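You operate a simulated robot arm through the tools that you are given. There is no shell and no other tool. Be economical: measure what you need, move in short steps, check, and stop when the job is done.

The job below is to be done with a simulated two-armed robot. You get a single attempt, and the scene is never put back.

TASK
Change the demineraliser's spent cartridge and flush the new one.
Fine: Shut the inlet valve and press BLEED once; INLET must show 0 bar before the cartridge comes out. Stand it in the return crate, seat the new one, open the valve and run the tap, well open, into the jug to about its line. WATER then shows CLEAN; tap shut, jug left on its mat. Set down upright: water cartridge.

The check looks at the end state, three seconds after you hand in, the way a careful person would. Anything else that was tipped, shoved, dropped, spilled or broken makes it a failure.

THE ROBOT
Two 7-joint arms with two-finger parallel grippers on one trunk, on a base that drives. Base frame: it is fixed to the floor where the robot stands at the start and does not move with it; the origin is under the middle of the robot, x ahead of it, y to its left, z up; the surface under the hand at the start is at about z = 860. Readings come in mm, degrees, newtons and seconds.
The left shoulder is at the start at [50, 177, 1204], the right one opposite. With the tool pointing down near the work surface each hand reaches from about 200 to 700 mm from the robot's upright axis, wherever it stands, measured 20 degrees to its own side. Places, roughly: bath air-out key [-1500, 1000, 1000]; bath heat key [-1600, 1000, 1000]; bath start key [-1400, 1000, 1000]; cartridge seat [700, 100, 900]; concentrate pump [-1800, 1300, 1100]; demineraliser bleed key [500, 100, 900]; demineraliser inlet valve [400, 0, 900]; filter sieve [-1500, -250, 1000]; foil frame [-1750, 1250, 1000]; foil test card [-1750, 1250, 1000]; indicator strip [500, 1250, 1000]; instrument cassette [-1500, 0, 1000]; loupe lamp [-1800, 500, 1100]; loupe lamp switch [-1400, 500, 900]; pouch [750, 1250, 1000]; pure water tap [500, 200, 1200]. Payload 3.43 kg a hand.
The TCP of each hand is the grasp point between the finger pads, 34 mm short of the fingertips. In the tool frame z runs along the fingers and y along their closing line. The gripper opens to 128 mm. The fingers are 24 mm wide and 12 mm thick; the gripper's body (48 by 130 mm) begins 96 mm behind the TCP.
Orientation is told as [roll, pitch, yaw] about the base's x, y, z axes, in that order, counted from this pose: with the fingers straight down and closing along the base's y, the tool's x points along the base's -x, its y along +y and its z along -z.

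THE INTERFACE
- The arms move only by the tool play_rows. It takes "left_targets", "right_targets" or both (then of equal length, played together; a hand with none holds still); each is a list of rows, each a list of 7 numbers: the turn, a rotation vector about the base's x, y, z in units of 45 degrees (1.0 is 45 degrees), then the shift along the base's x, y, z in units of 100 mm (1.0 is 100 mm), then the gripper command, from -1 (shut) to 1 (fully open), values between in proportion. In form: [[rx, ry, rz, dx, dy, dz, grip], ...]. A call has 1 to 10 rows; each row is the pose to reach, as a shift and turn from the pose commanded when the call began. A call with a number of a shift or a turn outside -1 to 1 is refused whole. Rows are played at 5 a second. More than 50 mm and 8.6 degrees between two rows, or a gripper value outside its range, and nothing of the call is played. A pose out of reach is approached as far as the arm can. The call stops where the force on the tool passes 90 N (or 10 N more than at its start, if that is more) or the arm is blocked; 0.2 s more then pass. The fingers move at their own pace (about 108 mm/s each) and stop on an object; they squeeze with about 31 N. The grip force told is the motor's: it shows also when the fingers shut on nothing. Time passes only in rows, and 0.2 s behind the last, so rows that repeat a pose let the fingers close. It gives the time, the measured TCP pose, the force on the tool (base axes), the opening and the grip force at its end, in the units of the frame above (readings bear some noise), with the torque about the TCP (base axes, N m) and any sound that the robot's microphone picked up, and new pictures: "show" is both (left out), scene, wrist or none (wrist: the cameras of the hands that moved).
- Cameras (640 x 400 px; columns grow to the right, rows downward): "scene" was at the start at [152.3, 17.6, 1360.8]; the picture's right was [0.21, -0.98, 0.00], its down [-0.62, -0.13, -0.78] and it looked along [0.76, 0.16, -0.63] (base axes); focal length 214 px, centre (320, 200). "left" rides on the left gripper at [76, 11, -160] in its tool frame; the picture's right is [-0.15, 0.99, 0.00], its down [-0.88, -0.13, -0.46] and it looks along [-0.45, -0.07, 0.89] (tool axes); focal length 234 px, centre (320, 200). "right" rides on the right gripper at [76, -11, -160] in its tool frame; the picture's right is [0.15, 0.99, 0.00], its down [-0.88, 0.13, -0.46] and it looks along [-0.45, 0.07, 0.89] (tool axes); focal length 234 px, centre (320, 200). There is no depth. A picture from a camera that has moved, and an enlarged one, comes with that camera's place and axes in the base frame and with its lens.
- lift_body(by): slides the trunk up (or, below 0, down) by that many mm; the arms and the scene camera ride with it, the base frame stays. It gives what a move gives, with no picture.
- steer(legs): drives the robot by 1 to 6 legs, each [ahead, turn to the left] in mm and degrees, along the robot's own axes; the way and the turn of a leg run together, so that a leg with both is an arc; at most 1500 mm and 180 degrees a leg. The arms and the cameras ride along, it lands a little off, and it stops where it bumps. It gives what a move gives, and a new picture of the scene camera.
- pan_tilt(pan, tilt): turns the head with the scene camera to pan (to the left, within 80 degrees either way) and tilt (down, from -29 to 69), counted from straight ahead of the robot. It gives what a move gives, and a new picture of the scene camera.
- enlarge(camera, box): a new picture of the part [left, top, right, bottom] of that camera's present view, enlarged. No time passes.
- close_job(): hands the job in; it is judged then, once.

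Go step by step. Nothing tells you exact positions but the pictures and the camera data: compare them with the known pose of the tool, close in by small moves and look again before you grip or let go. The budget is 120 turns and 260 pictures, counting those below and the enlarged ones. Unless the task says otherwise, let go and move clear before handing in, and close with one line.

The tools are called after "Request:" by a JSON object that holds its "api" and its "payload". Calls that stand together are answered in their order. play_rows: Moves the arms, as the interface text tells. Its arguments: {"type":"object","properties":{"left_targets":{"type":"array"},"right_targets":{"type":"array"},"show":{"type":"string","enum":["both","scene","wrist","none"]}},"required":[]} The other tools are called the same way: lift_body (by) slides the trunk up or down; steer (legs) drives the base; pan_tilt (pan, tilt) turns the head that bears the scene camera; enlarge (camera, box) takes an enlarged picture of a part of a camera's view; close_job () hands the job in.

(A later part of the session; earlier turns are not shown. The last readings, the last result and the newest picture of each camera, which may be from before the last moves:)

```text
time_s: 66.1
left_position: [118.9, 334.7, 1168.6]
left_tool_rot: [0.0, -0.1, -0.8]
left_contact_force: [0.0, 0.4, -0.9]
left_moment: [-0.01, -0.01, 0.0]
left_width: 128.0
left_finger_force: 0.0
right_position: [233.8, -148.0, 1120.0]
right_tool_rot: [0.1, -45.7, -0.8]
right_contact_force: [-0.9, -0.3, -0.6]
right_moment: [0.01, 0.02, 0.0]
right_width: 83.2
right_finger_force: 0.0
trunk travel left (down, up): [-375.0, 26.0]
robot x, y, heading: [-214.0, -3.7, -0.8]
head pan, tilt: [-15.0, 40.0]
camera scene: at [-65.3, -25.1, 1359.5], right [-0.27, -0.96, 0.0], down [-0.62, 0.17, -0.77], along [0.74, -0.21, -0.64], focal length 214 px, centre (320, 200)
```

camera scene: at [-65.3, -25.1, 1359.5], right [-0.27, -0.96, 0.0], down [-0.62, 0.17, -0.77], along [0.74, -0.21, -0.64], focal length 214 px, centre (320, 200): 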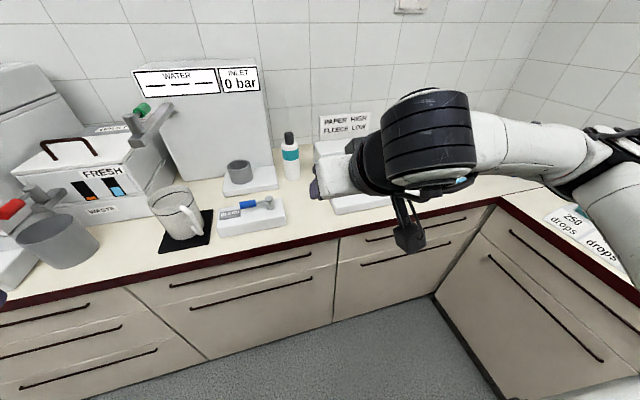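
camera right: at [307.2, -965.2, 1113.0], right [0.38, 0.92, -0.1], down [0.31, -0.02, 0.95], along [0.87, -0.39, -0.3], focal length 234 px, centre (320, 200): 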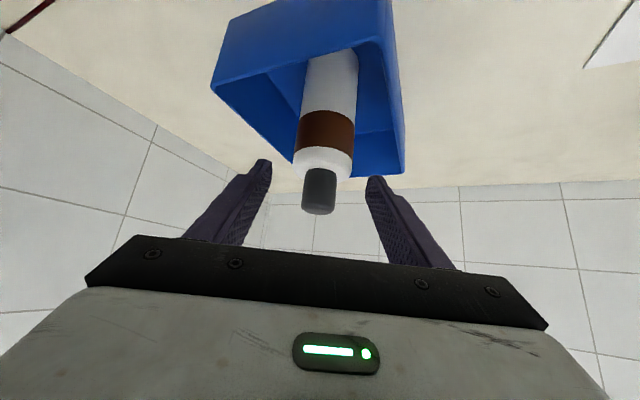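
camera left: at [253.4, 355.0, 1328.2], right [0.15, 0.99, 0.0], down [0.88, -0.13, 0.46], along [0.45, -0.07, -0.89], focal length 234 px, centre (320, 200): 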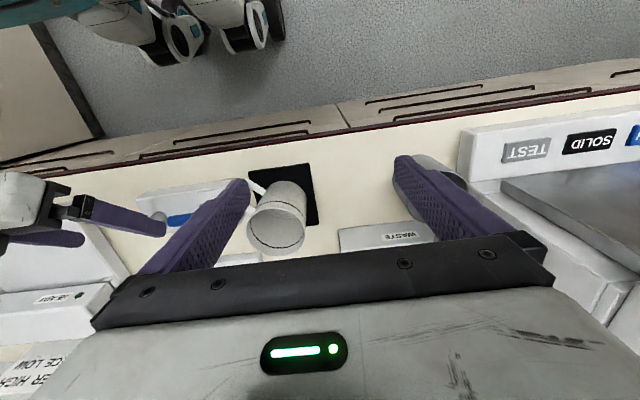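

Back in front. Drive ahead 225 mm and look at the fresh cartridge.

Request:
{"api": "steer", "payload": {"legs": [[225, 0.8]]}}

Request:
{"api": "play_rows", "payload": {"right_targets": [[0, 0, 0, 0.2, 0.1, 0, 0.6], [0, 0, 0, 0.5, 0.2, 0, 0.6], [0, 0, 0, 0.8, 0.3, 0, 0.6]]}}

Request:
{"api": "enlarge", "payload": {"camera": "right", "box": [160, 30, 480, 230]}}

```text
time_s: 67.8
left_position: [339.7, 338.0, 1169.2]
left_tool_rot: [0.0, 0.0, 0.0]
left_contact_force: [0.4, 0.0, 0.0]
left_moment: [0.0, 0.03, 0.02]
left_width: 127.9
left_finger_force: 0.1
right_position: [460.2, -143.3, 1121.0]
right_tool_rot: [0.2, -45.7, -0.2]
right_contact_force: [0.2, -0.2, 0.1]
right_moment: [-0.01, 0.04, 0.03]
right_width: 83.4
right_finger_force: 0.0
trunk travel left (down, up): [-375.0, 26.0]
robot x, y, heading: [9.9, -0.8, 0.1]
head pan, tilt: [-15.0, 40.0]
camera scene: at [159.8, -24.4, 1359.4], right [-0.26, -0.97, 0.0], down [-0.62, 0.17, -0.77], along [0.74, -0.2, -0.64], focal length 214 px, centre (320, 200)
```

scene: 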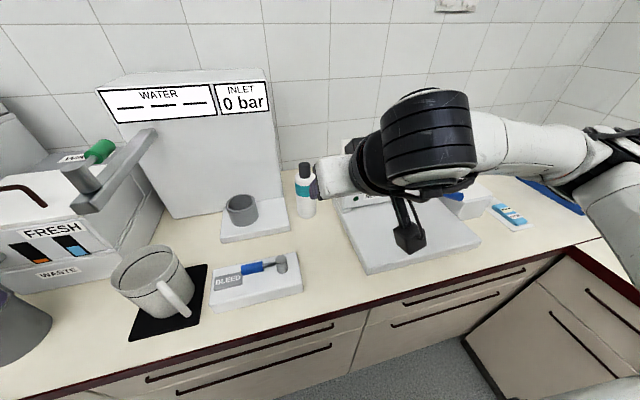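

```text
time_s: 68.6
left_position: [339.9, 338.6, 1168.6]
left_tool_rot: [-0.2, -0.1, -0.1]
left_contact_force: [0.1, -0.1, 0.1]
left_moment: [0.02, 0.02, 0.0]
left_width: 127.9
left_finger_force: 0.0
right_position: [540.4, -112.4, 1120.7]
right_tool_rot: [0.2, -45.9, -0.2]
right_contact_force: [-0.3, -0.2, -0.6]
right_moment: [-0.01, 0.0, -0.01]
right_width: 102.6
right_finger_force: 0.0
trunk travel left (down, up): [-375.0, 26.0]
robot x, y, heading: [7.0, -1.7, 0.0]
head pan, tilt: [-15.0, 40.0]
camera scene: at [159.4, -24.1, 1359.5], right [-0.26, -0.97, 0.0], down [-0.62, 0.17, -0.77], along [0.74, -0.2, -0.64], focal length 214 px, centre (320, 200)
camera right: at [373.7, -122.3, 1178.6], right [-0.1, 0.99, -0.1], down [0.29, 0.13, 0.95], along [0.95, 0.07, -0.3], focal length 234 px, centre (320, 200)
```

scene: 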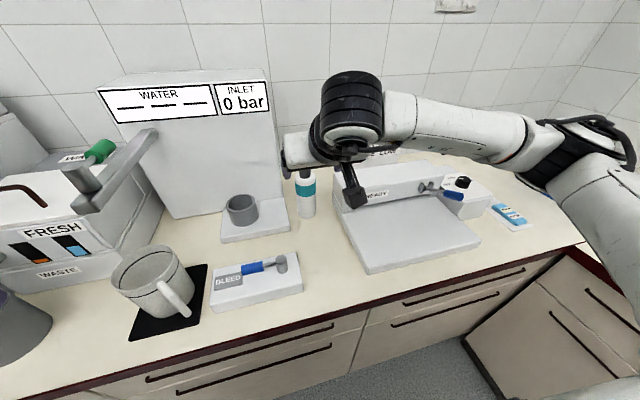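
right: 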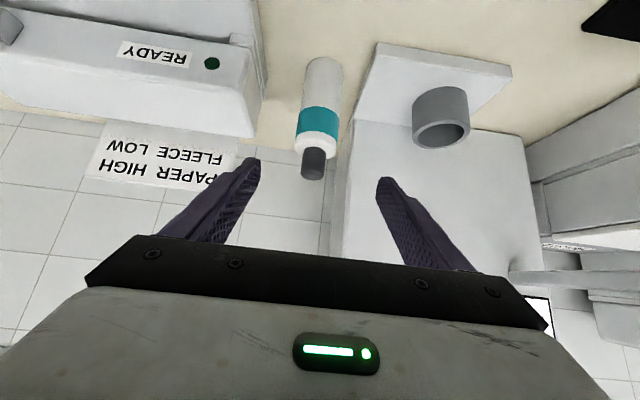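

```text
2.00 times, centred on (320, 130) of right
camera zoom: at [373.7, -122.3, 1178.6], right [-0.1, 0.99, -0.1], down [0.29, 0.13, 0.95], along [0.95, 0.07, -0.3], focal length 468 px, centre (320, 340)
```

zoom: 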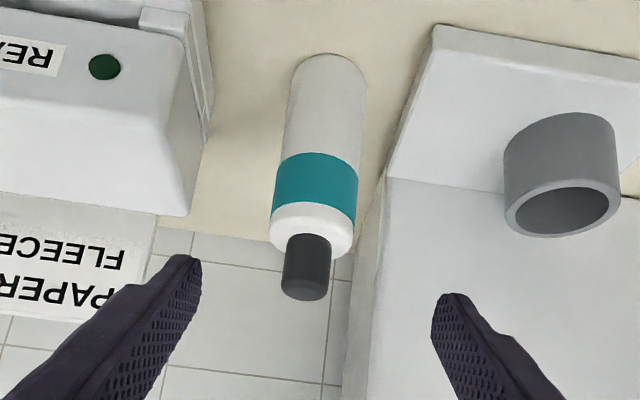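

The fresh cartridge's axis comes to (698,-113). I'll slide in along the finger axis, then check.

Request:
{"api": "play_rows", "payload": {"right_targets": [[0, 0, 0, 0.3, 0, -0.3, 0.45], [0, 0, 0, 0.65, 0, -0.62, 0.45], [0, 0, 0, 0.95, 0, -0.9, 0.45]]}}

Request:
{"api": "enlarge", "payload": {"camera": "right", "box": [160, 30, 480, 230]}}

```text
time_s: 69.4
left_position: [340.8, 337.7, 1168.6]
left_tool_rot: [0.0, -0.1, -0.1]
left_contact_force: [0.0, 0.6, 0.1]
left_moment: [0.03, -0.02, 0.02]
left_width: 128.0
left_finger_force: 0.2
right_position: [636.8, -112.8, 1030.2]
right_tool_rot: [0.2, -45.7, -0.1]
right_contact_force: [-0.9, -0.6, -0.1]
right_moment: [-0.03, 0.03, 0.01]
right_width: 92.6
right_finger_force: 0.1
trunk travel left (down, up): [-375.0, 26.0]
robot x, y, heading: [10.0, 1.4, -0.1]
head pan, tilt: [-15.0, 40.0]
camera scene: at [159.6, -24.4, 1359.5], right [-0.26, -0.97, 0.0], down [-0.62, 0.17, -0.77], along [0.74, -0.2, -0.64], focal length 214 px, centre (320, 200)
camera right: at [469.0, -122.0, 1089.1], right [-0.1, 0.99, -0.1], down [0.29, 0.13, 0.95], along [0.95, 0.07, -0.3], focal length 234 px, centre (320, 200)
```

scene: 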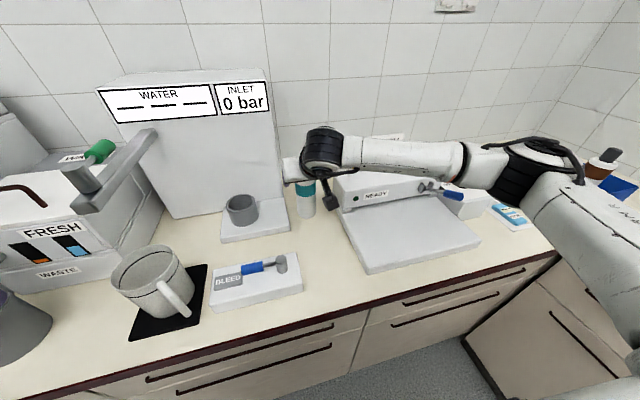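
right: 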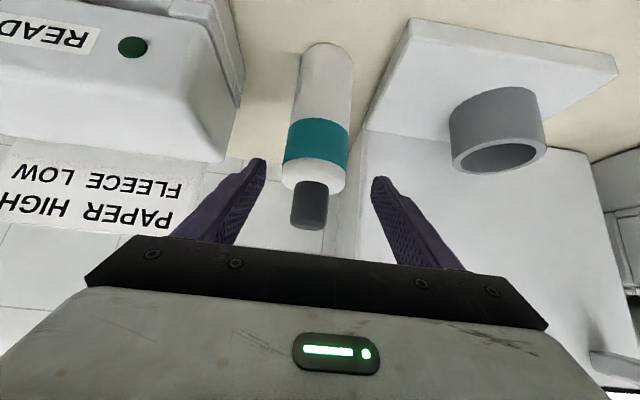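

```text
2.00 times, centred on (320, 130) of right
camera zoom: at [469.0, -122.0, 1089.1], right [-0.1, 0.99, -0.1], down [0.29, 0.13, 0.95], along [0.95, 0.07, -0.3], focal length 468 px, centre (320, 340)
```

zoom: 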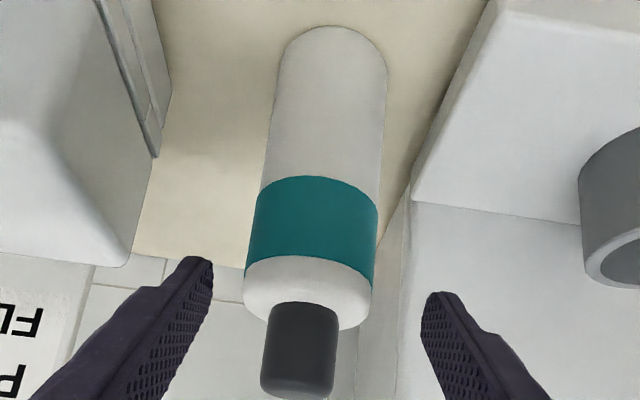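

Good; shift 3 mm right, go the rest of the way and grip.

Request:
{"api": "play_rows", "payload": {"right_targets": [[0, 0, 0, 0.2, -0.03, -0.19, 0.45], [0, 0, 0, 0.4, -0.03, -0.39, 0.45], [0, 0, 0, 0.57, -0.03, -0.54, 0.45], [0, 0, 0, 0.57, -0.03, -0.54, 0.0], [0, 0, 0, 0.57, -0.03, -0.54, -1], [0, 0, 0, 0.57, -0.03, -0.54, -1], [0, 0, 0, 0.57, -0.03, -0.54, -1]]}}

```text
time_s: 71.0
left_position: [339.4, 337.9, 1168.2]
left_tool_rot: [0.0, 0.0, -0.1]
left_contact_force: [0.1, 0.3, 0.2]
left_moment: [-0.01, 0.03, 0.0]
left_width: 128.1
left_finger_force: 0.1
right_position: [691.0, -115.7, 976.2]
right_tool_rot: [0.3, -45.6, -0.2]
right_contact_force: [0.6, -1.3, 0.1]
right_moment: [-0.26, -0.08, -0.01]
right_width: 61.4
right_finger_force: 31.5
trunk travel left (down, up): [-375.0, 26.0]
robot x, y, heading: [5.2, 2.3, 0.2]
head pan, tilt: [-15.0, 40.0]
camera scene: at [159.2, -24.5, 1359.5], right [-0.26, -0.97, 0.0], down [-0.62, 0.17, -0.77], along [0.74, -0.2, -0.64], focal length 214 px, centre (320, 200)
camera right: at [525.1, -125.3, 1035.4], right [-0.1, 0.99, -0.1], down [0.29, 0.13, 0.95], along [0.95, 0.07, -0.3], focal length 234 px, centre (320, 200)
```

scene: 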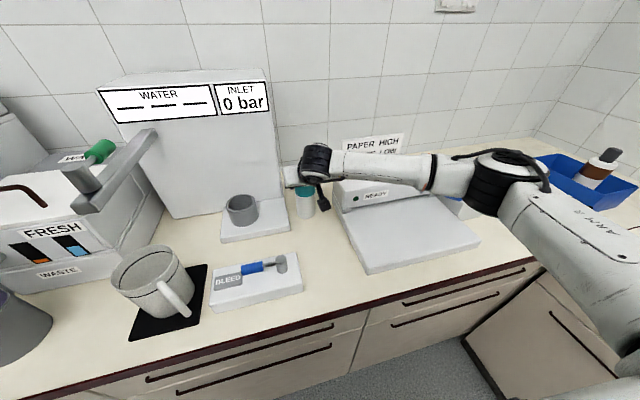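
right: 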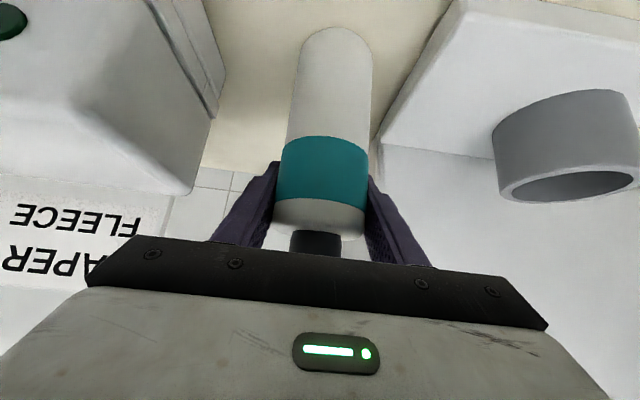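

Gripped. Lift it straight up.

Request:
{"api": "play_rows", "payload": {"right_targets": [[0, 0, 0, 0, 0, 0.1, -1], [0, 0, 0, 0, 0, 0.35, -1], [0, 0, 0, 0, 0, 0.7, -1], [0, 0, 0, 0, 0, 1.0, -1]], "show": "none"}}

Request:
{"api": "play_rows", "payload": {"right_targets": [[0, 0, 0, 0, 0.1, 0.2, -1], [0, 0, 0, 0.02, 0.5, 0.2, -1], [0, 0, 0, 0.04, 0.9, 0.2, -1], [0, 0, 0, 0.04, 1.0, 0.2, -1]], "show": "none"}}

Request:
{"api": "play_rows", "payload": {"right_targets": [[0, 0, 0, 0.01, 0.4, 0, -1], [0, 0, 0, 0.02, 0.75, 0, -1], [0, 0, 0, 0.03, 0.94, 0, -1], [0, 0, 0, 0.03, 0.94, 0, -1]]}}

Request:
{"api": "enlarge", "payload": {"camera": "right", "box": [200, 0, 440, 150]}}

```text
time_s: 72.0
left_position: [339.4, 339.7, 1168.4]
left_tool_rot: [0.0, 0.0, -0.1]
left_contact_force: [0.2, -0.6, -1.3]
left_moment: [-0.01, 0.01, -0.01]
left_width: 128.2
left_finger_force: 0.1
right_position: [692.5, -116.2, 1076.1]
right_tool_rot: [0.2, -45.7, -0.1]
right_contact_force: [0.3, 0.5, -4.3]
right_moment: [0.03, -0.08, 0.0]
right_width: 61.4
right_finger_force: 31.1
trunk travel left (down, up): [-375.0, 26.0]
robot x, y, heading: [10.9, -3.5, -0.5]
head pan, tilt: [-15.0, 40.0]
```

```text
time_s: 73.0
left_position: [340.3, 338.7, 1167.7]
left_tool_rot: [-0.1, 0.0, 0.0]
left_contact_force: [0.3, 0.0, 0.0]
left_moment: [0.02, 0.04, 0.0]
left_width: 128.0
left_finger_force: 0.1
right_position: [696.6, -15.7, 1095.1]
right_tool_rot: [0.2, -45.8, -0.2]
right_contact_force: [0.3, -0.2, -4.0]
right_moment: [0.01, -0.07, 0.03]
right_width: 61.6
right_finger_force: 31.2
trunk travel left (down, up): [-375.0, 26.0]
robot x, y, heading: [9.9, -6.1, -0.1]
head pan, tilt: [-15.0, 40.0]
```

```text
time_s: 74.0
left_position: [339.0, 338.4, 1169.6]
left_tool_rot: [0.0, 0.0, -0.1]
left_contact_force: [-0.2, 0.0, 0.9]
left_moment: [0.03, 0.01, -0.04]
left_width: 127.8
left_finger_force: 0.1
right_position: [700.2, 77.1, 1095.0]
right_tool_rot: [0.2, -45.7, -0.3]
right_contact_force: [0.0, -0.1, -4.3]
right_moment: [0.02, -0.04, 0.0]
right_width: 61.6
right_finger_force: 31.2
trunk travel left (down, up): [-375.0, 26.0]
robot x, y, heading: [12.2, -1.4, 0.1]
head pan, tilt: [-15.0, 40.0]
camera scene: at [159.6, -24.7, 1359.5], right [-0.26, -0.97, 0.0], down [-0.62, 0.17, -0.77], along [0.74, -0.2, -0.64], focal length 214 px, centre (320, 200)
camera right: at [532.6, 67.6, 1154.2], right [-0.1, 0.99, -0.1], down [0.29, 0.13, 0.95], along [0.95, 0.07, -0.3], focal length 234 px, centre (320, 200)
```

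scene: 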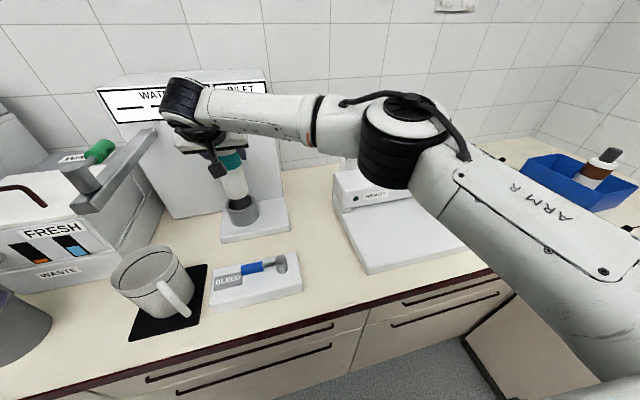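
right: 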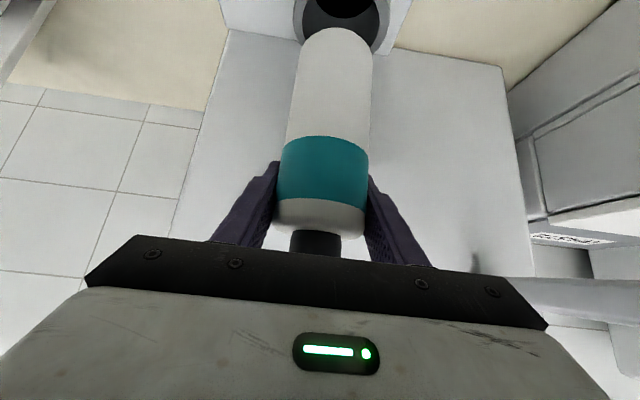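

```text
2.67 times, centred on (320, 75) of right
camera zoom: at [532.6, 67.6, 1154.2], right [-0.1, 0.99, -0.1], down [0.29, 0.13, 0.95], along [0.95, 0.07, -0.3], focal length 624 px, centre (320, 533)
```

zoom: 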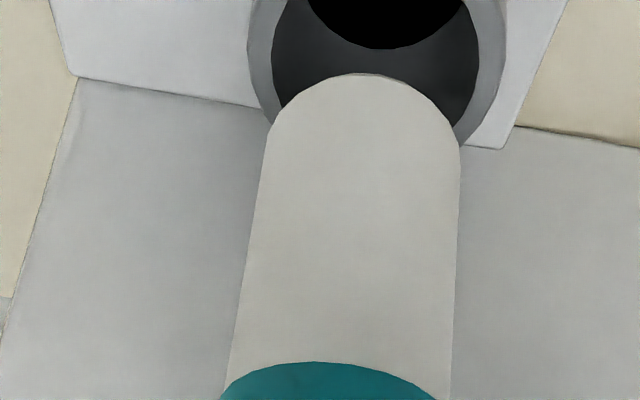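

The cup is right under the cartridge. I'll adjust to x≈697, y≈78.5, lower just above the rim and check from both cameras.

Request:
{"api": "play_rows", "payload": {"right_targets": [[0, 0, 0, -0.03, 0.014, -0.1, -1], [0, 0, 0, -0.03, 0.014, -0.2, -1], [0, 0, 0, -0.03, 0.014, -0.2, -1]]}}

Request:
{"api": "enlarge", "payload": {"camera": "right", "box": [200, 0, 440, 150]}}

Request:
{"api": "enlarge", "payload": {"camera": "scene", "box": [180, 110, 300, 260]}}

```text
time_s: 74.8
left_position: [339.7, 337.7, 1169.4]
left_tool_rot: [-0.1, 0.0, -0.1]
left_contact_force: [0.4, 0.3, -0.4]
left_moment: [0.0, -0.03, -0.02]
left_width: 128.0
left_finger_force: 0.1
right_position: [695.2, 78.1, 1075.9]
right_tool_rot: [0.2, -45.7, -0.2]
right_contact_force: [-0.8, 0.5, -3.9]
right_moment: [-0.01, -0.08, -0.02]
right_width: 61.5
right_finger_force: 30.9
trunk travel left (down, up): [-375.0, 26.0]
robot x, y, heading: [8.1, -3.0, -0.2]
head pan, tilt: [-15.0, 40.0]
camera scene: at [159.5, -24.4, 1359.5], right [-0.26, -0.97, 0.0], down [-0.62, 0.17, -0.77], along [0.74, -0.2, -0.64], focal length 214 px, centre (320, 200)
camera right: at [529.2, 69.2, 1134.2], right [-0.1, 0.99, -0.1], down [0.29, 0.13, 0.95], along [0.95, 0.07, -0.3], focal length 234 px, centre (320, 200)
```

scene: 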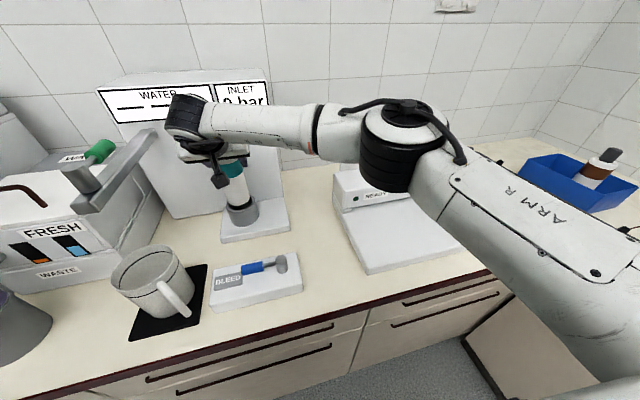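
right: 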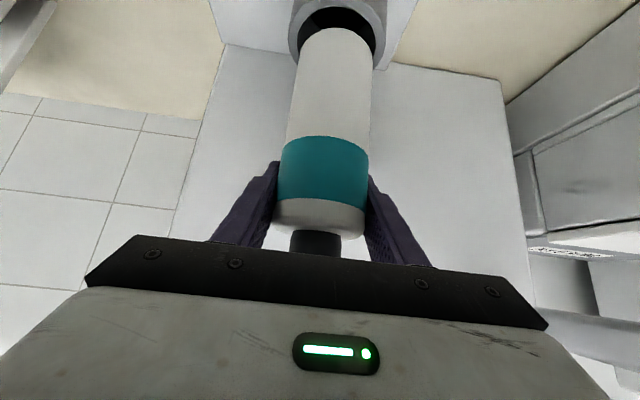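

```text
2.67 times, centred on (320, 75) of right
camera zoom: at [529.2, 69.2, 1134.2], right [-0.1, 0.99, -0.1], down [0.29, 0.13, 0.95], along [0.95, 0.07, -0.3], focal length 624 px, centre (320, 533)
```

zoom: 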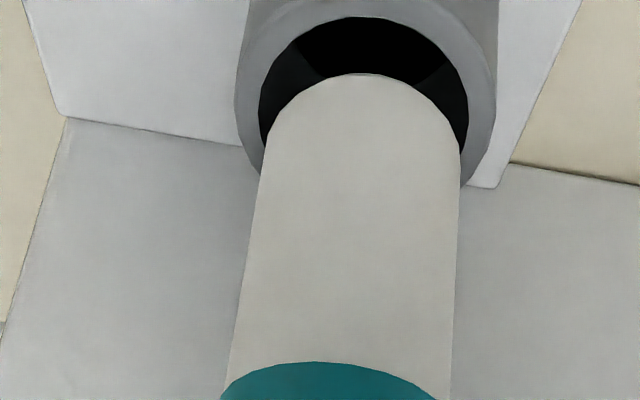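

```text
2.67 times, centred on (240, 185) of scene
camera zoom: at [159.5, -24.4, 1359.5], right [-0.26, -0.97, 0.0], down [-0.62, 0.17, -0.77], along [0.74, -0.2, -0.64], focal length 572 px, centre (533, 240)
```

zoom: 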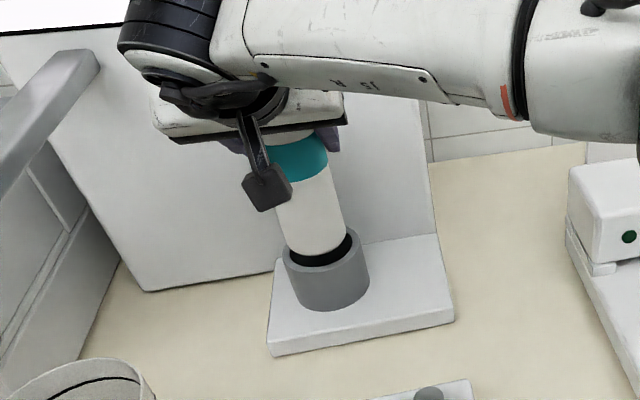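

Lateral alignment is good and depth agrees within a couple of mm. Lower into the cup gently.

Request:
{"api": "play_rows", "payload": {"right_targets": [[0, 0, 0, 0.01, 0, -0.1, -1], [0, 0, 0, 0.01, 0, -0.2, -1], [0, 0, 0, 0.01, 0, -0.3, -1], [0, 0, 0, 0.01, 0, -0.4, -1]]}}

Request:
{"api": "enlarge", "payload": {"camera": "right", "box": [200, 0, 440, 150]}}

```text
time_s: 75.8
left_position: [339.7, 339.3, 1168.6]
left_tool_rot: [0.1, 0.1, -0.2]
left_contact_force: [0.1, 0.5, -0.8]
left_moment: [-0.01, 0.01, 0.01]
left_width: 128.0
left_finger_force: 0.1
right_position: [697.0, 79.8, 1036.1]
right_tool_rot: [0.2, -45.6, -0.2]
right_contact_force: [-2.8, -1.4, -4.8]
right_moment: [-0.02, 0.16, 0.0]
right_width: 61.1
right_finger_force: 31.0
trunk travel left (down, up): [-375.0, 26.0]
robot x, y, heading: [9.8, -1.3, -0.3]
head pan, tilt: [-15.0, 40.0]
camera scene: at [159.4, -24.4, 1359.5], right [-0.26, -0.97, 0.0], down [-0.62, 0.17, -0.77], along [0.74, -0.2, -0.64], focal length 214 px, centre (320, 200)
camera right: at [530.1, 69.6, 1094.1], right [-0.1, 0.99, -0.1], down [0.29, 0.13, 0.95], along [0.95, 0.07, -0.3], focal length 234 px, centre (320, 200)
```

scene: 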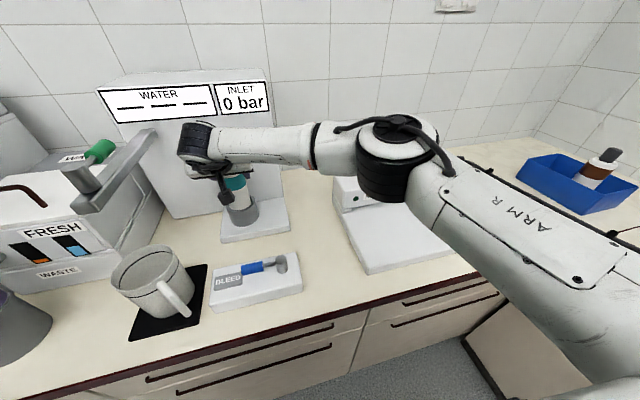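
right: 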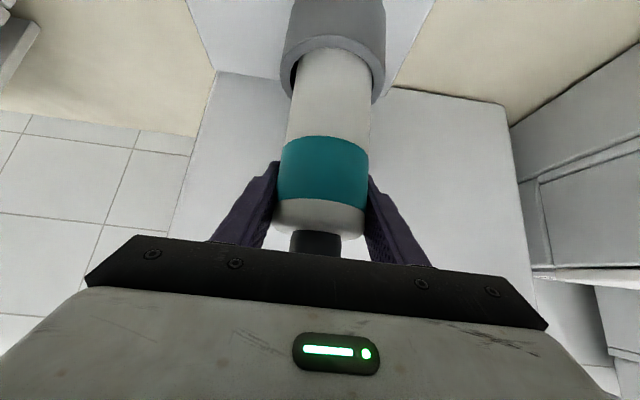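

```text
2.67 times, centred on (320, 75) of right
camera zoom: at [530.1, 69.6, 1094.1], right [-0.1, 0.99, -0.1], down [0.29, 0.13, 0.95], along [0.95, 0.07, -0.3], focal length 624 px, centre (320, 533)
```

zoom: 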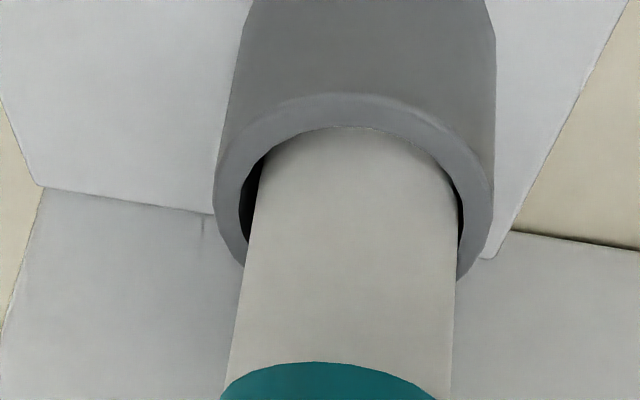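

It is inside the cup. Ease x by 2 mm and continue down to the seat.

Request:
{"api": "play_rows", "payload": {"right_targets": [[0, 0, 0, -0.02, 0, -0.08, -1], [0, 0, 0, -0.02, 0, -0.18, -1], [0, 0, 0, -0.02, 0, -0.28, -1], [0, 0, 0, -0.02, 0, -0.33, -1]]}}

Request:
{"api": "enlarge", "payload": {"camera": "right", "box": [200, 0, 440, 150]}}

```text
time_s: 76.8
left_position: [338.5, 338.7, 1170.4]
left_tool_rot: [0.0, -0.1, 0.0]
left_contact_force: [0.0, 0.0, 0.0]
left_moment: [-0.01, -0.03, 0.02]
left_width: 128.1
left_finger_force: 0.2
right_position: [695.5, 78.9, 1007.6]
right_tool_rot: [0.2, -46.1, -0.3]
right_contact_force: [-1.2, -0.6, 9.2]
right_moment: [-0.39, 0.34, 0.02]
right_width: 61.4
right_finger_force: 30.7
trunk travel left (down, up): [-375.0, 26.0]
robot x, y, heading: [12.0, -3.5, -0.1]
head pan, tilt: [-15.0, 40.0]
camera scene: at [157.9, -24.5, 1360.0], right [-0.26, -0.97, 0.0], down [-0.62, 0.17, -0.77], along [0.74, -0.2, -0.64], focal length 214 px, centre (320, 200)
camera right: at [528.2, 69.8, 1064.5], right [-0.1, 0.99, -0.1], down [0.28, 0.13, 0.95], along [0.95, 0.07, -0.29], focal length 234 px, centre (320, 200)
```

scene: 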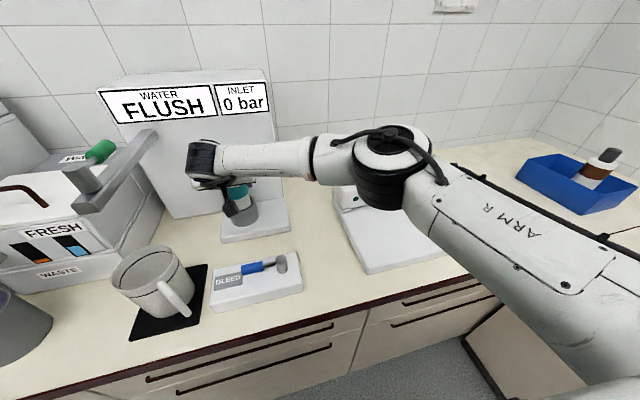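
right: 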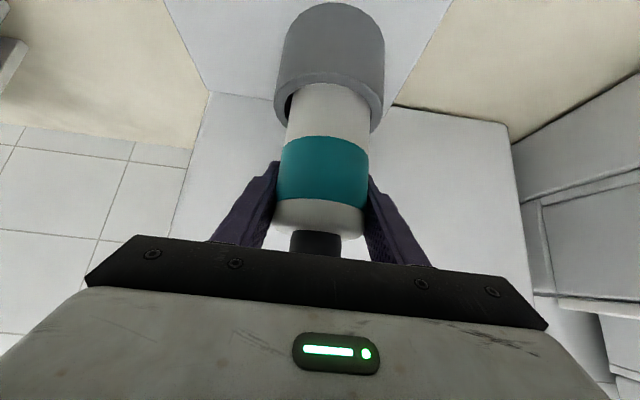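

```text
2.67 times, centred on (320, 75) of right
camera zoom: at [528.2, 69.8, 1064.5], right [-0.1, 0.99, -0.1], down [0.28, 0.13, 0.95], along [0.95, 0.07, -0.29], focal length 624 px, centre (320, 533)
```

zoom: 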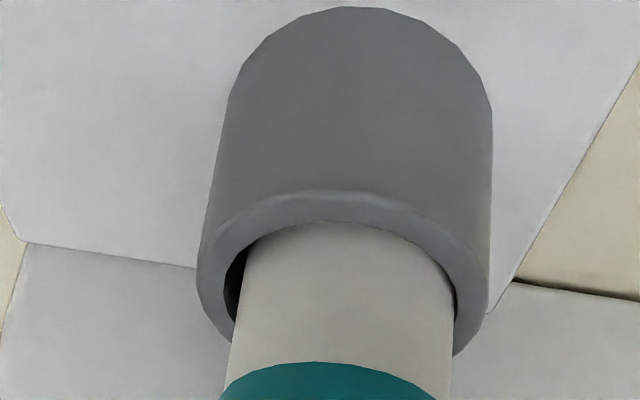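

The display changed to FLUSH: the cartridge is in the seat. Press a few mm more to be sure, then release.

Request:
{"api": "play_rows", "payload": {"right_targets": [[0, 0, 0, 0, 0, -0.04, -1], [0, 0, 0, 0, 0, -0.04, -1]], "show": "none"}}

```text
time_s: 77.4
left_position: [337.4, 338.2, 1170.2]
left_tool_rot: [0.0, -0.2, -0.1]
left_contact_force: [0.8, -0.2, 1.2]
left_moment: [-0.02, 0.01, -0.02]
left_width: 127.9
left_finger_force: 0.0
right_position: [694.8, 78.9, 1003.7]
right_tool_rot: [0.2, -46.1, -0.2]
right_contact_force: [2.8, 1.7, 23.0]
right_moment: [-0.53, 0.1, 0.01]
right_width: 61.5
right_finger_force: 31.2
trunk travel left (down, up): [-375.0, 26.0]
robot x, y, heading: [7.0, -3.9, 0.4]
head pan, tilt: [-15.0, 40.0]
```

Firmly seated. Relieve, open and back out along the finger axis.

Request:
{"api": "play_rows", "payload": {"right_targets": [[0, 0, 0, 0, 0, 0.06, -1], [0, 0, 0, 0, 0, 0.06, -0.2], [0, 0, 0, 0, 0, 0.06, 0.35], [0, 0, 0, 0, 0, 0.06, 0.35], [0, 0, 0, -0.25, 0, 0.32, 0.35], [0, 0, 0, -0.55, 0, 0.62, 0.35], [0, 0, 0, -0.88, 0, 0.95, 0.35]]}}

Request:
{"api": "enlarge", "payload": {"camera": "scene", "box": [80, 60, 300, 260]}}

```text
time_s: 79.0
left_position: [339.1, 338.0, 1168.5]
left_tool_rot: [0.0, 0.0, -0.1]
left_contact_force: [0.7, 0.6, -0.1]
left_moment: [0.02, -0.02, 0.0]
left_width: 128.1
left_finger_force: 0.1
right_position: [605.1, 77.6, 1096.0]
right_tool_rot: [0.1, -45.7, -0.2]
right_contact_force: [-0.9, 0.4, 0.8]
right_moment: [-0.02, 0.01, -0.02]
right_width: 86.3
right_finger_force: 0.0
trunk travel left (down, up): [-375.0, 26.0]
robot x, y, heading: [8.4, -2.9, 0.4]
head pan, tilt: [-15.0, 40.0]
camera scene: at [158.2, -24.5, 1359.7], right [-0.26, -0.97, 0.0], down [-0.62, 0.17, -0.77], along [0.74, -0.2, -0.64], focal length 214 px, centre (320, 200)
camera right: at [438.1, 69.5, 1155.0], right [-0.1, 0.99, -0.1], down [0.29, 0.13, 0.95], along [0.95, 0.07, -0.3], focal length 234 px, centre (320, 200)
```

scene: 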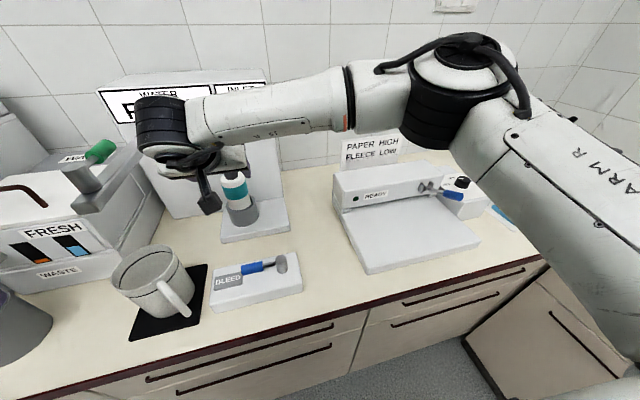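
right: 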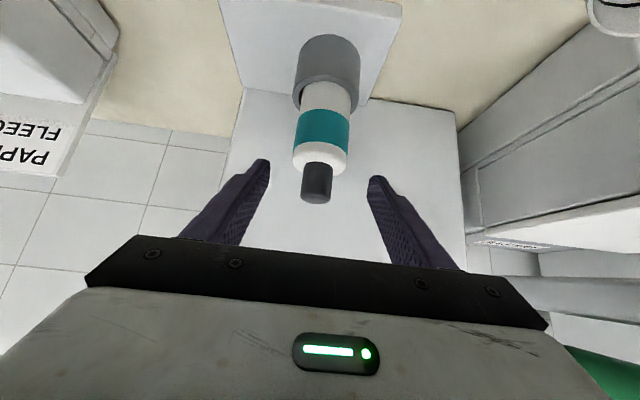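

```text
2.00 times, centred on (190, 160) of scene
camera zoom: at [158.2, -24.5, 1359.7], right [-0.26, -0.97, 0.0], down [-0.62, 0.17, -0.77], along [0.74, -0.2, -0.64], focal length 429 px, centre (580, 280)
```

zoom: 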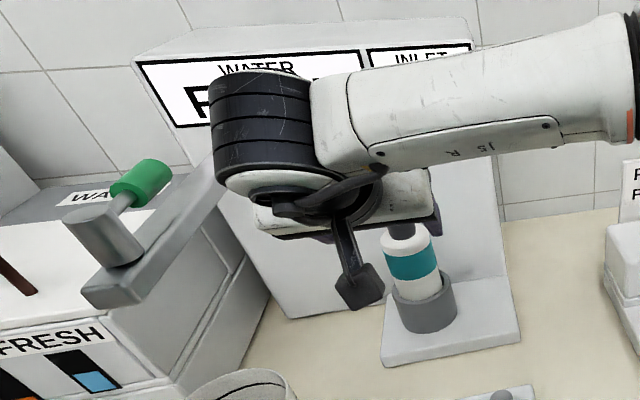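

The fresh cartridge is seated upright. Next I straighten the hand, close it, and go behind the valve lever to pull it open again.

Request:
{"api": "play_rows", "payload": {"right_targets": [[0, 0, 0, -0.3, 0, 0.2, 0.35], [0, 0.17, 0, -0.6, -0.05, 0.2, 0], [0, 0.34, 0, -0.9, -0.1, 0.2, -1], [0, 0.51, 0, -1.0, -0.15, 0.1, -1], [0, 0.68, 0, -1.0, -0.15, 0.0, -1], [0, 0.85, 0, -1.0, -0.15, -0.1, -1], [0, 1.0, 0, -1.0, -0.15, -0.2, -1]]}}

Request:
{"api": "enlarge", "payload": {"camera": "right", "box": [160, 70, 480, 270]}}

```text
time_s: 80.6
left_position: [339.3, 338.1, 1168.7]
left_tool_rot: [-0.2, 0.0, -0.1]
left_contact_force: [-0.4, -1.3, 0.4]
left_moment: [0.03, 0.01, -0.02]
left_width: 128.0
left_finger_force: 0.0
right_position: [505.2, 64.3, 1075.1]
right_tool_rot: [0.2, -0.6, -0.1]
right_contact_force: [0.1, 0.0, -0.3]
right_moment: [0.01, -0.02, 0.03]
right_width: 0.1
right_finger_force: 31.0
trunk travel left (down, up): [-375.0, 26.0]
robot x, y, heading: [7.1, -1.6, 0.1]
head pan, tilt: [-15.0, 40.0]
camera scene: at [159.3, -24.2, 1359.5], right [-0.26, -0.97, 0.0], down [-0.62, 0.17, -0.77], along [0.74, -0.2, -0.64], focal length 214 px, centre (320, 200)
camera right: at [429.7, 54.8, 1234.4], right [-0.15, 0.99, 0.0], down [0.88, 0.13, 0.47], along [0.46, 0.07, -0.89], focal length 234 px, centre (320, 200)
```

scene: 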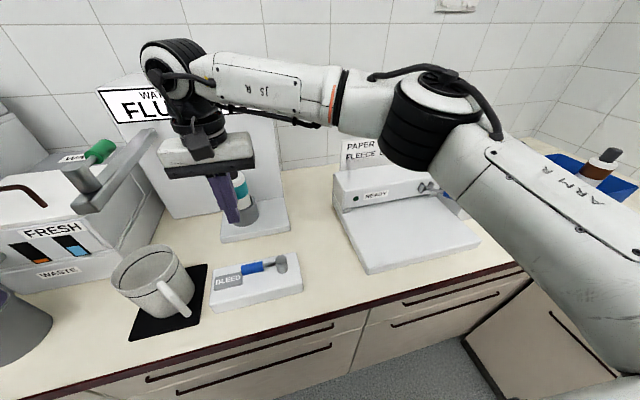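
right: 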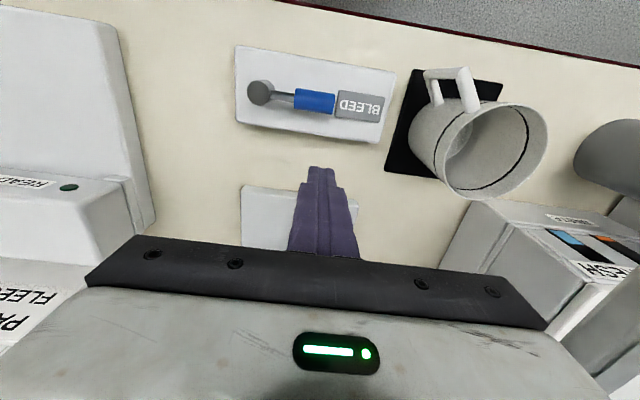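

```text
2.00 times, centred on (320, 170) of right
camera zoom: at [429.7, 54.8, 1234.4], right [-0.15, 0.99, 0.0], down [0.88, 0.13, 0.47], along [0.46, 0.07, -0.89], focal length 468 px, centre (320, 260)
```

zoom: 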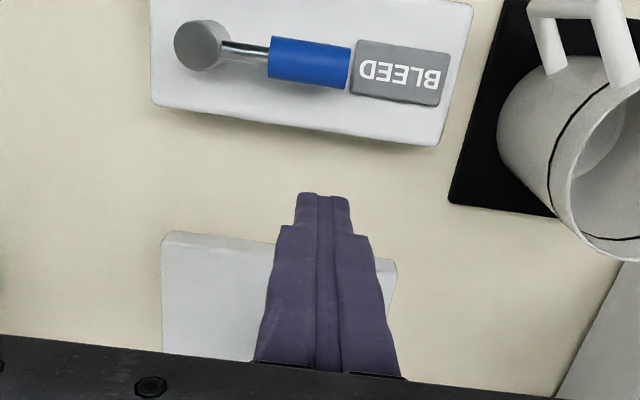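

The lever is near x≈460. Descend behind it (x≈503).

Request:
{"api": "play_rows", "payload": {"right_targets": [[0, 0, 0, 0, 0, -0.4, -1], [0, 0, 0, 0, 0, -0.8, -1], [0, 0, 0, 0, 0, -1.0, -1]], "show": "none"}}

Request:
{"api": "play_rows", "payload": {"right_targets": [[0, 0, 0, 0, 0, -0.1, -1], [0, 0, 0, 0, 0, -0.18, -1]]}}

Request:
{"api": "enlarge", "payload": {"camera": "right", "box": [160, 70, 480, 270]}}

```text
time_s: 81.4
left_position: [339.5, 339.0, 1168.9]
left_tool_rot: [0.0, 0.0, -0.2]
left_contact_force: [-0.7, -0.3, 0.0]
left_moment: [0.0, -0.02, -0.01]
left_width: 128.3
left_finger_force: 0.0
right_position: [505.2, 63.1, 973.9]
right_tool_rot: [0.0, -0.7, -0.2]
right_contact_force: [0.1, -1.0, -0.3]
right_moment: [-0.01, 0.01, 0.0]
right_width: 0.0
right_finger_force: 31.7
trunk travel left (down, up): [-375.0, 26.0]
robot x, y, heading: [6.4, -4.0, 0.0]
head pan, tilt: [-15.0, 40.0]
```

```text
time_s: 82.0
left_position: [338.6, 338.1, 1168.6]
left_tool_rot: [0.1, 0.0, -0.1]
left_contact_force: [0.0, 0.1, 0.7]
left_moment: [-0.02, -0.01, -0.02]
left_width: 127.7
left_finger_force: 0.0
right_position: [505.2, 63.9, 956.0]
right_tool_rot: [0.0, -0.7, -0.1]
right_contact_force: [1.2, 0.4, -0.4]
right_moment: [-0.02, 0.02, -0.01]
right_width: 0.0
right_finger_force: 31.7
trunk travel left (down, up): [-375.0, 26.0]
robot x, y, heading: [8.2, -2.1, -0.0]
head pan, tilt: [-15.0, 40.0]
camera scene: at [159.0, -24.4, 1359.6], right [-0.26, -0.97, 0.0], down [-0.62, 0.17, -0.77], along [0.74, -0.2, -0.64], focal length 214 px, centre (320, 200)
camera right: at [429.1, 54.8, 1116.6], right [-0.14, 0.99, 0.0], down [0.87, 0.13, 0.47], along [0.46, 0.07, -0.88], focal length 234 px, centre (320, 200)
```

scene: 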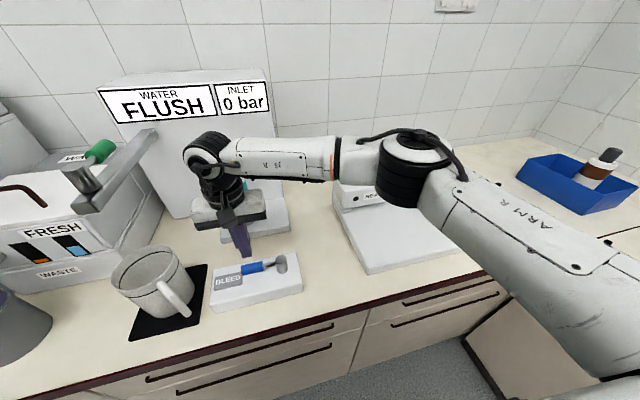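
right: 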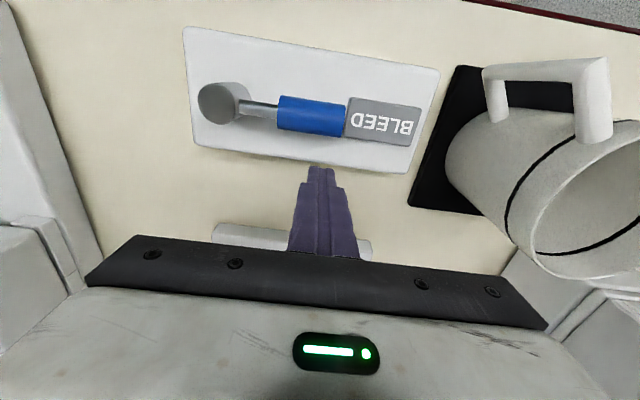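

```text
2.00 times, centred on (320, 170) of right
camera zoom: at [429.1, 54.8, 1116.6], right [-0.14, 0.99, 0.0], down [0.87, 0.13, 0.47], along [0.46, 0.07, -0.88], focal length 468 px, centre (320, 260)
```

zoom: 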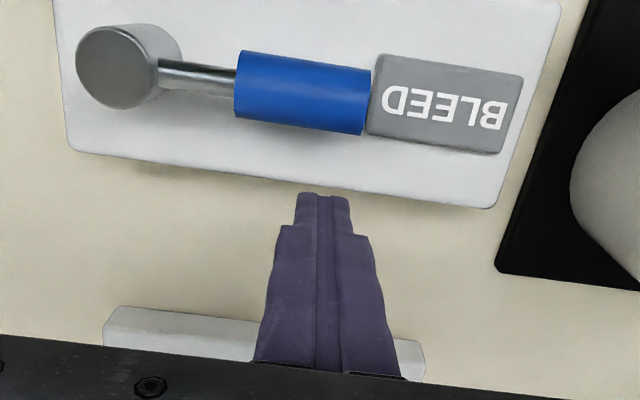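

Lever and fingers are well placed. Pull the lever along its arc toward the robot.

Request:
{"api": "play_rows", "payload": {"right_targets": [[0, 0, 0, -0.25, -0.03, 0, -1], [0, 0, 0, -0.43, -0.03, 0, -1], [0, 0, 0, -0.61, -0.04, 0, -1], [0, 0, 0, -0.79, -0.08, 0, -1], [0, 0, 0, -0.94, -0.18, 0, -1]], "show": "wrist"}}

```text
time_s: 83.2
left_position: [338.6, 338.0, 1168.9]
left_tool_rot: [0.0, 0.0, -0.1]
left_contact_force: [-0.3, -0.6, 0.1]
left_moment: [-0.01, -0.03, -0.03]
left_width: 127.9
left_finger_force: 0.1
right_position: [412.7, 46.6, 956.8]
right_tool_rot: [0.0, -0.7, -0.2]
right_contact_force: [0.7, 0.5, 0.1]
right_moment: [0.0, -0.01, 0.01]
right_width: 0.0
right_finger_force: 30.5
trunk travel left (down, up): [-375.0, 26.0]
robot x, y, heading: [9.5, -0.7, 0.2]
head pan, tilt: [-15.0, 40.0]
camera right: at [334.8, 36.9, 1116.2], right [-0.14, 0.99, 0.0], down [0.87, 0.13, 0.47], along [0.46, 0.07, -0.88], focal length 234 px, centre (320, 200)
```

right: 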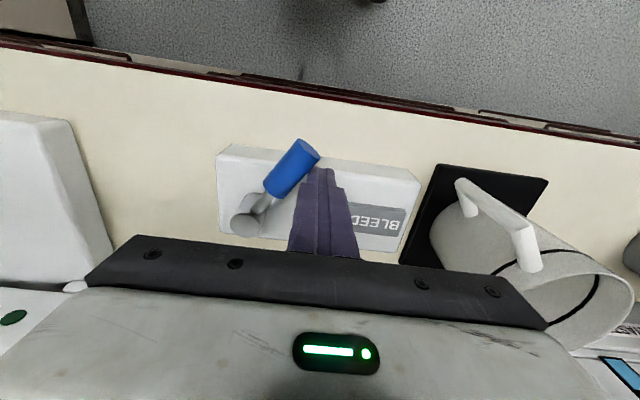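

Request:
{"api": "play_rows", "payload": {"right_targets": [[0, 0, 0, -0.13, -0.14, 0, -1], [0, 0, 0, -0.2, -0.24, 0, -1], [0, 0, 0, -0.2, -0.31, 0, -1], [0, 0, 0, -0.2, -0.35, 0, -1]]}}

Request:
{"api": "enlarge", "payload": {"camera": "scene", "box": [80, 60, 320, 320]}}

```text
time_s: 84.2
left_position: [340.6, 343.4, 1166.5]
left_tool_rot: [-0.3, 0.2, -0.2]
left_contact_force: [0.5, -0.3, -0.7]
left_moment: [-0.04, 0.0, 0.01]
left_width: 128.3
left_finger_force: 0.1
right_position: [393.0, 22.6, 956.0]
right_tool_rot: [1.2, -0.7, 0.0]
right_contact_force: [4.8, 45.0, -12.2]
right_moment: [0.88, -0.21, -0.44]
right_width: 0.1
right_finger_force: 30.8
trunk travel left (down, up): [-375.0, 26.0]
robot x, y, heading: [9.5, -4.8, -0.0]
head pan, tilt: [-15.0, 40.0]
camera scene: at [160.5, -18.3, 1359.3], right [-0.26, -0.97, 0.01], down [-0.62, 0.16, -0.77], along [0.74, -0.2, -0.64], focal length 214 px, centre (320, 200)
camera right: at [315.4, 8.8, 1116.5], right [-0.15, 0.99, 0.02], down [0.87, 0.12, 0.47], along [0.46, 0.09, -0.88], focal length 234 px, centre (320, 200)
```

scene: 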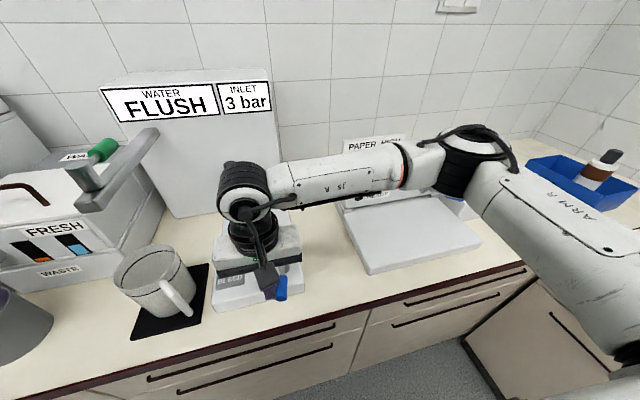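
right: 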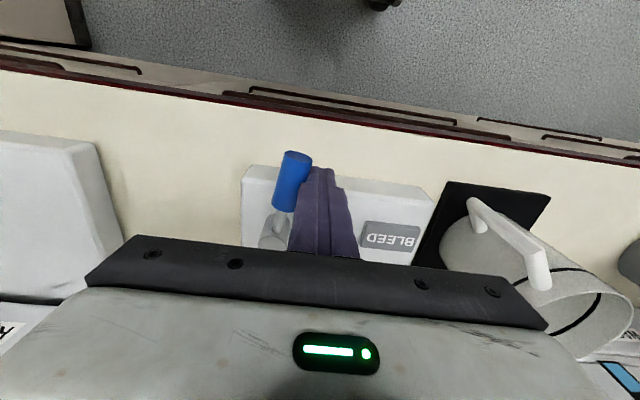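

```text
1.54 times, centred on (200, 190) of scene
camera zoom: at [160.5, -18.3, 1359.3], right [-0.26, -0.97, 0.01], down [-0.62, 0.16, -0.77], along [0.74, -0.2, -0.64], focal length 330 px, centre (505, 215)
```

zoom: 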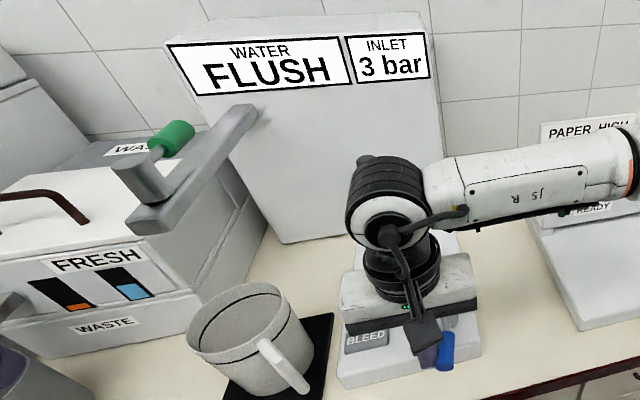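

INLET shows 3 bar: valve open. I'll draw the right hand away and bring the left hand up high over the tap to view its green lever.

Request:
{"api": "play_rows", "payload": {"right_targets": [[0, 0, 0, 0, 0.15, 0.0, -1], [0, 0, 0, 0, 0.15, 0.4, -1], [0, 0, 0, 0, 0.0, 0.8, -1], [0, 0, 0, 0, -0.4, 1.0, -1], [0, 0, 0, 0, -0.8, 1.0, -1], [0, 0, 0, 0, -1.0, 1.0, -1]], "left_targets": [[0, 0, 0, 0, 0, 0.4, 1], [0, 0, 0, 0.1, -0.1, 0.75, 1], [0, 0, 0, 0.3, -0.3, 1.0, 1], [0, 0, 0, 0.55, -0.5, 1.0, 1], [0, 0, 0, 0.8, -0.7, 1.0, 1], [0, 0, 0, 1.0, -0.85, 1.0, 1]]}}

Request:
{"api": "pan_tilt", "payload": {"pan": 20, "tilt": 35}}

Request:
{"api": "enlarge", "payload": {"camera": "left", "box": [200, 60, 440, 260]}}

```text
time_s: 85.6
left_position: [440.1, 253.6, 1270.5]
left_tool_rot: [0.1, 0.0, -0.1]
left_contact_force: [0.5, -0.2, 0.2]
left_moment: [-0.02, 0.0, 0.01]
left_width: 127.9
left_finger_force: 0.1
right_position: [392.2, -90.1, 1056.6]
right_tool_rot: [0.0, -0.7, -0.1]
right_contact_force: [-0.2, -0.3, 0.3]
right_moment: [0.02, 0.02, -0.02]
right_width: 0.0
right_finger_force: 31.5
trunk travel left (down, up): [-375.0, 26.0]
robot x, y, heading: [8.3, -0.1, -0.1]
head pan, tilt: [-15.0, 40.0]
camera scene: at [159.4, -24.9, 1359.5], right [-0.26, -0.97, 0.0], down [-0.62, 0.17, -0.77], along [0.74, -0.2, -0.64], focal length 214 px, centre (320, 200)
camera right: at [315.3, -99.2, 1216.3], right [-0.14, 0.99, 0.0], down [0.87, 0.13, 0.47], along [0.46, 0.07, -0.88], focal length 234 px, centre (320, 200)
camera left: at [364.4, 265.4, 1428.9], right [0.15, 0.99, 0.0], down [0.88, -0.13, 0.46], along [0.45, -0.07, -0.89], focal length 234 px, centre (320, 200)
```

scene: 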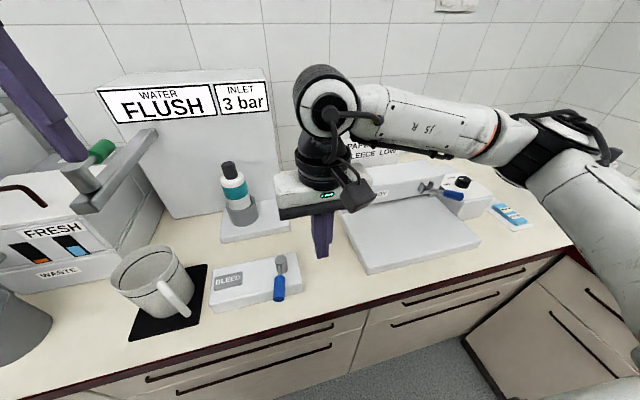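
right: 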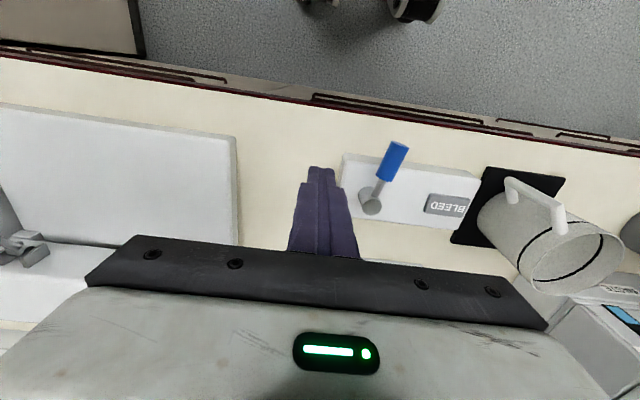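
left: 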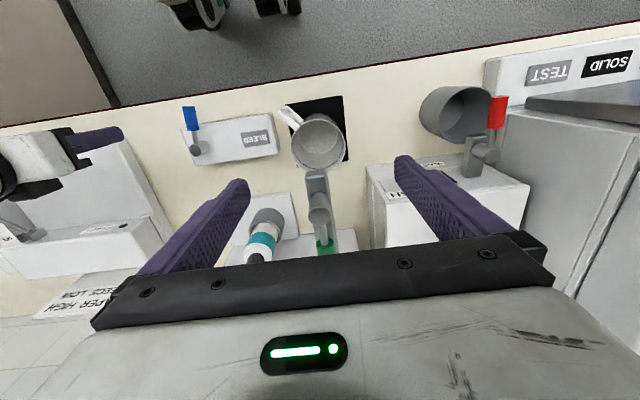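

```text
time_s: 86.7
left_position: [440.1, 254.9, 1270.5]
left_tool_rot: [0.0, 0.0, -0.1]
left_contact_force: [-0.5, 0.1, -0.7]
left_moment: [0.04, -0.03, -0.01]
left_width: 127.9
left_finger_force: 0.1
right_position: [392.3, -88.5, 1057.6]
right_tool_rot: [0.0, -0.9, -0.1]
right_contact_force: [-0.7, -0.6, -0.2]
right_moment: [-0.04, 0.0, 0.0]
right_width: 0.0
right_finger_force: 30.7
trunk travel left (down, up): [-375.0, 26.0]
robot x, y, heading: [5.4, -0.2, 0.2]
head pan, tilt: [20.0, 35.0]
camera scene: at [159.7, 27.7, 1367.1], right [0.34, -0.94, 0.0], down [-0.54, -0.2, -0.82], along [0.77, 0.28, -0.57], focal length 214 px, centre (320, 200)
```

scene: 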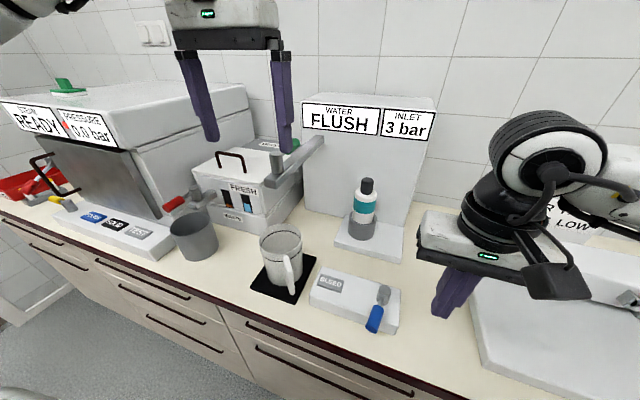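

```text
2.00 times, centred on (320, 160) of left
camera zoom: at [363.5, 266.2, 1428.9], right [0.15, 0.99, 0.0], down [0.88, -0.13, 0.46], along [0.45, -0.07, -0.89], focal length 468 px, centre (320, 280)
```

zoom: 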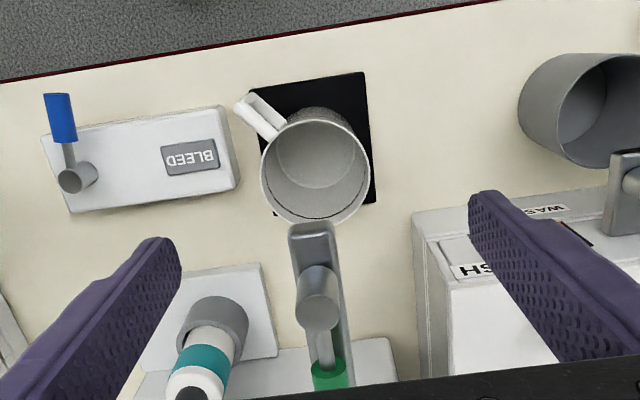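

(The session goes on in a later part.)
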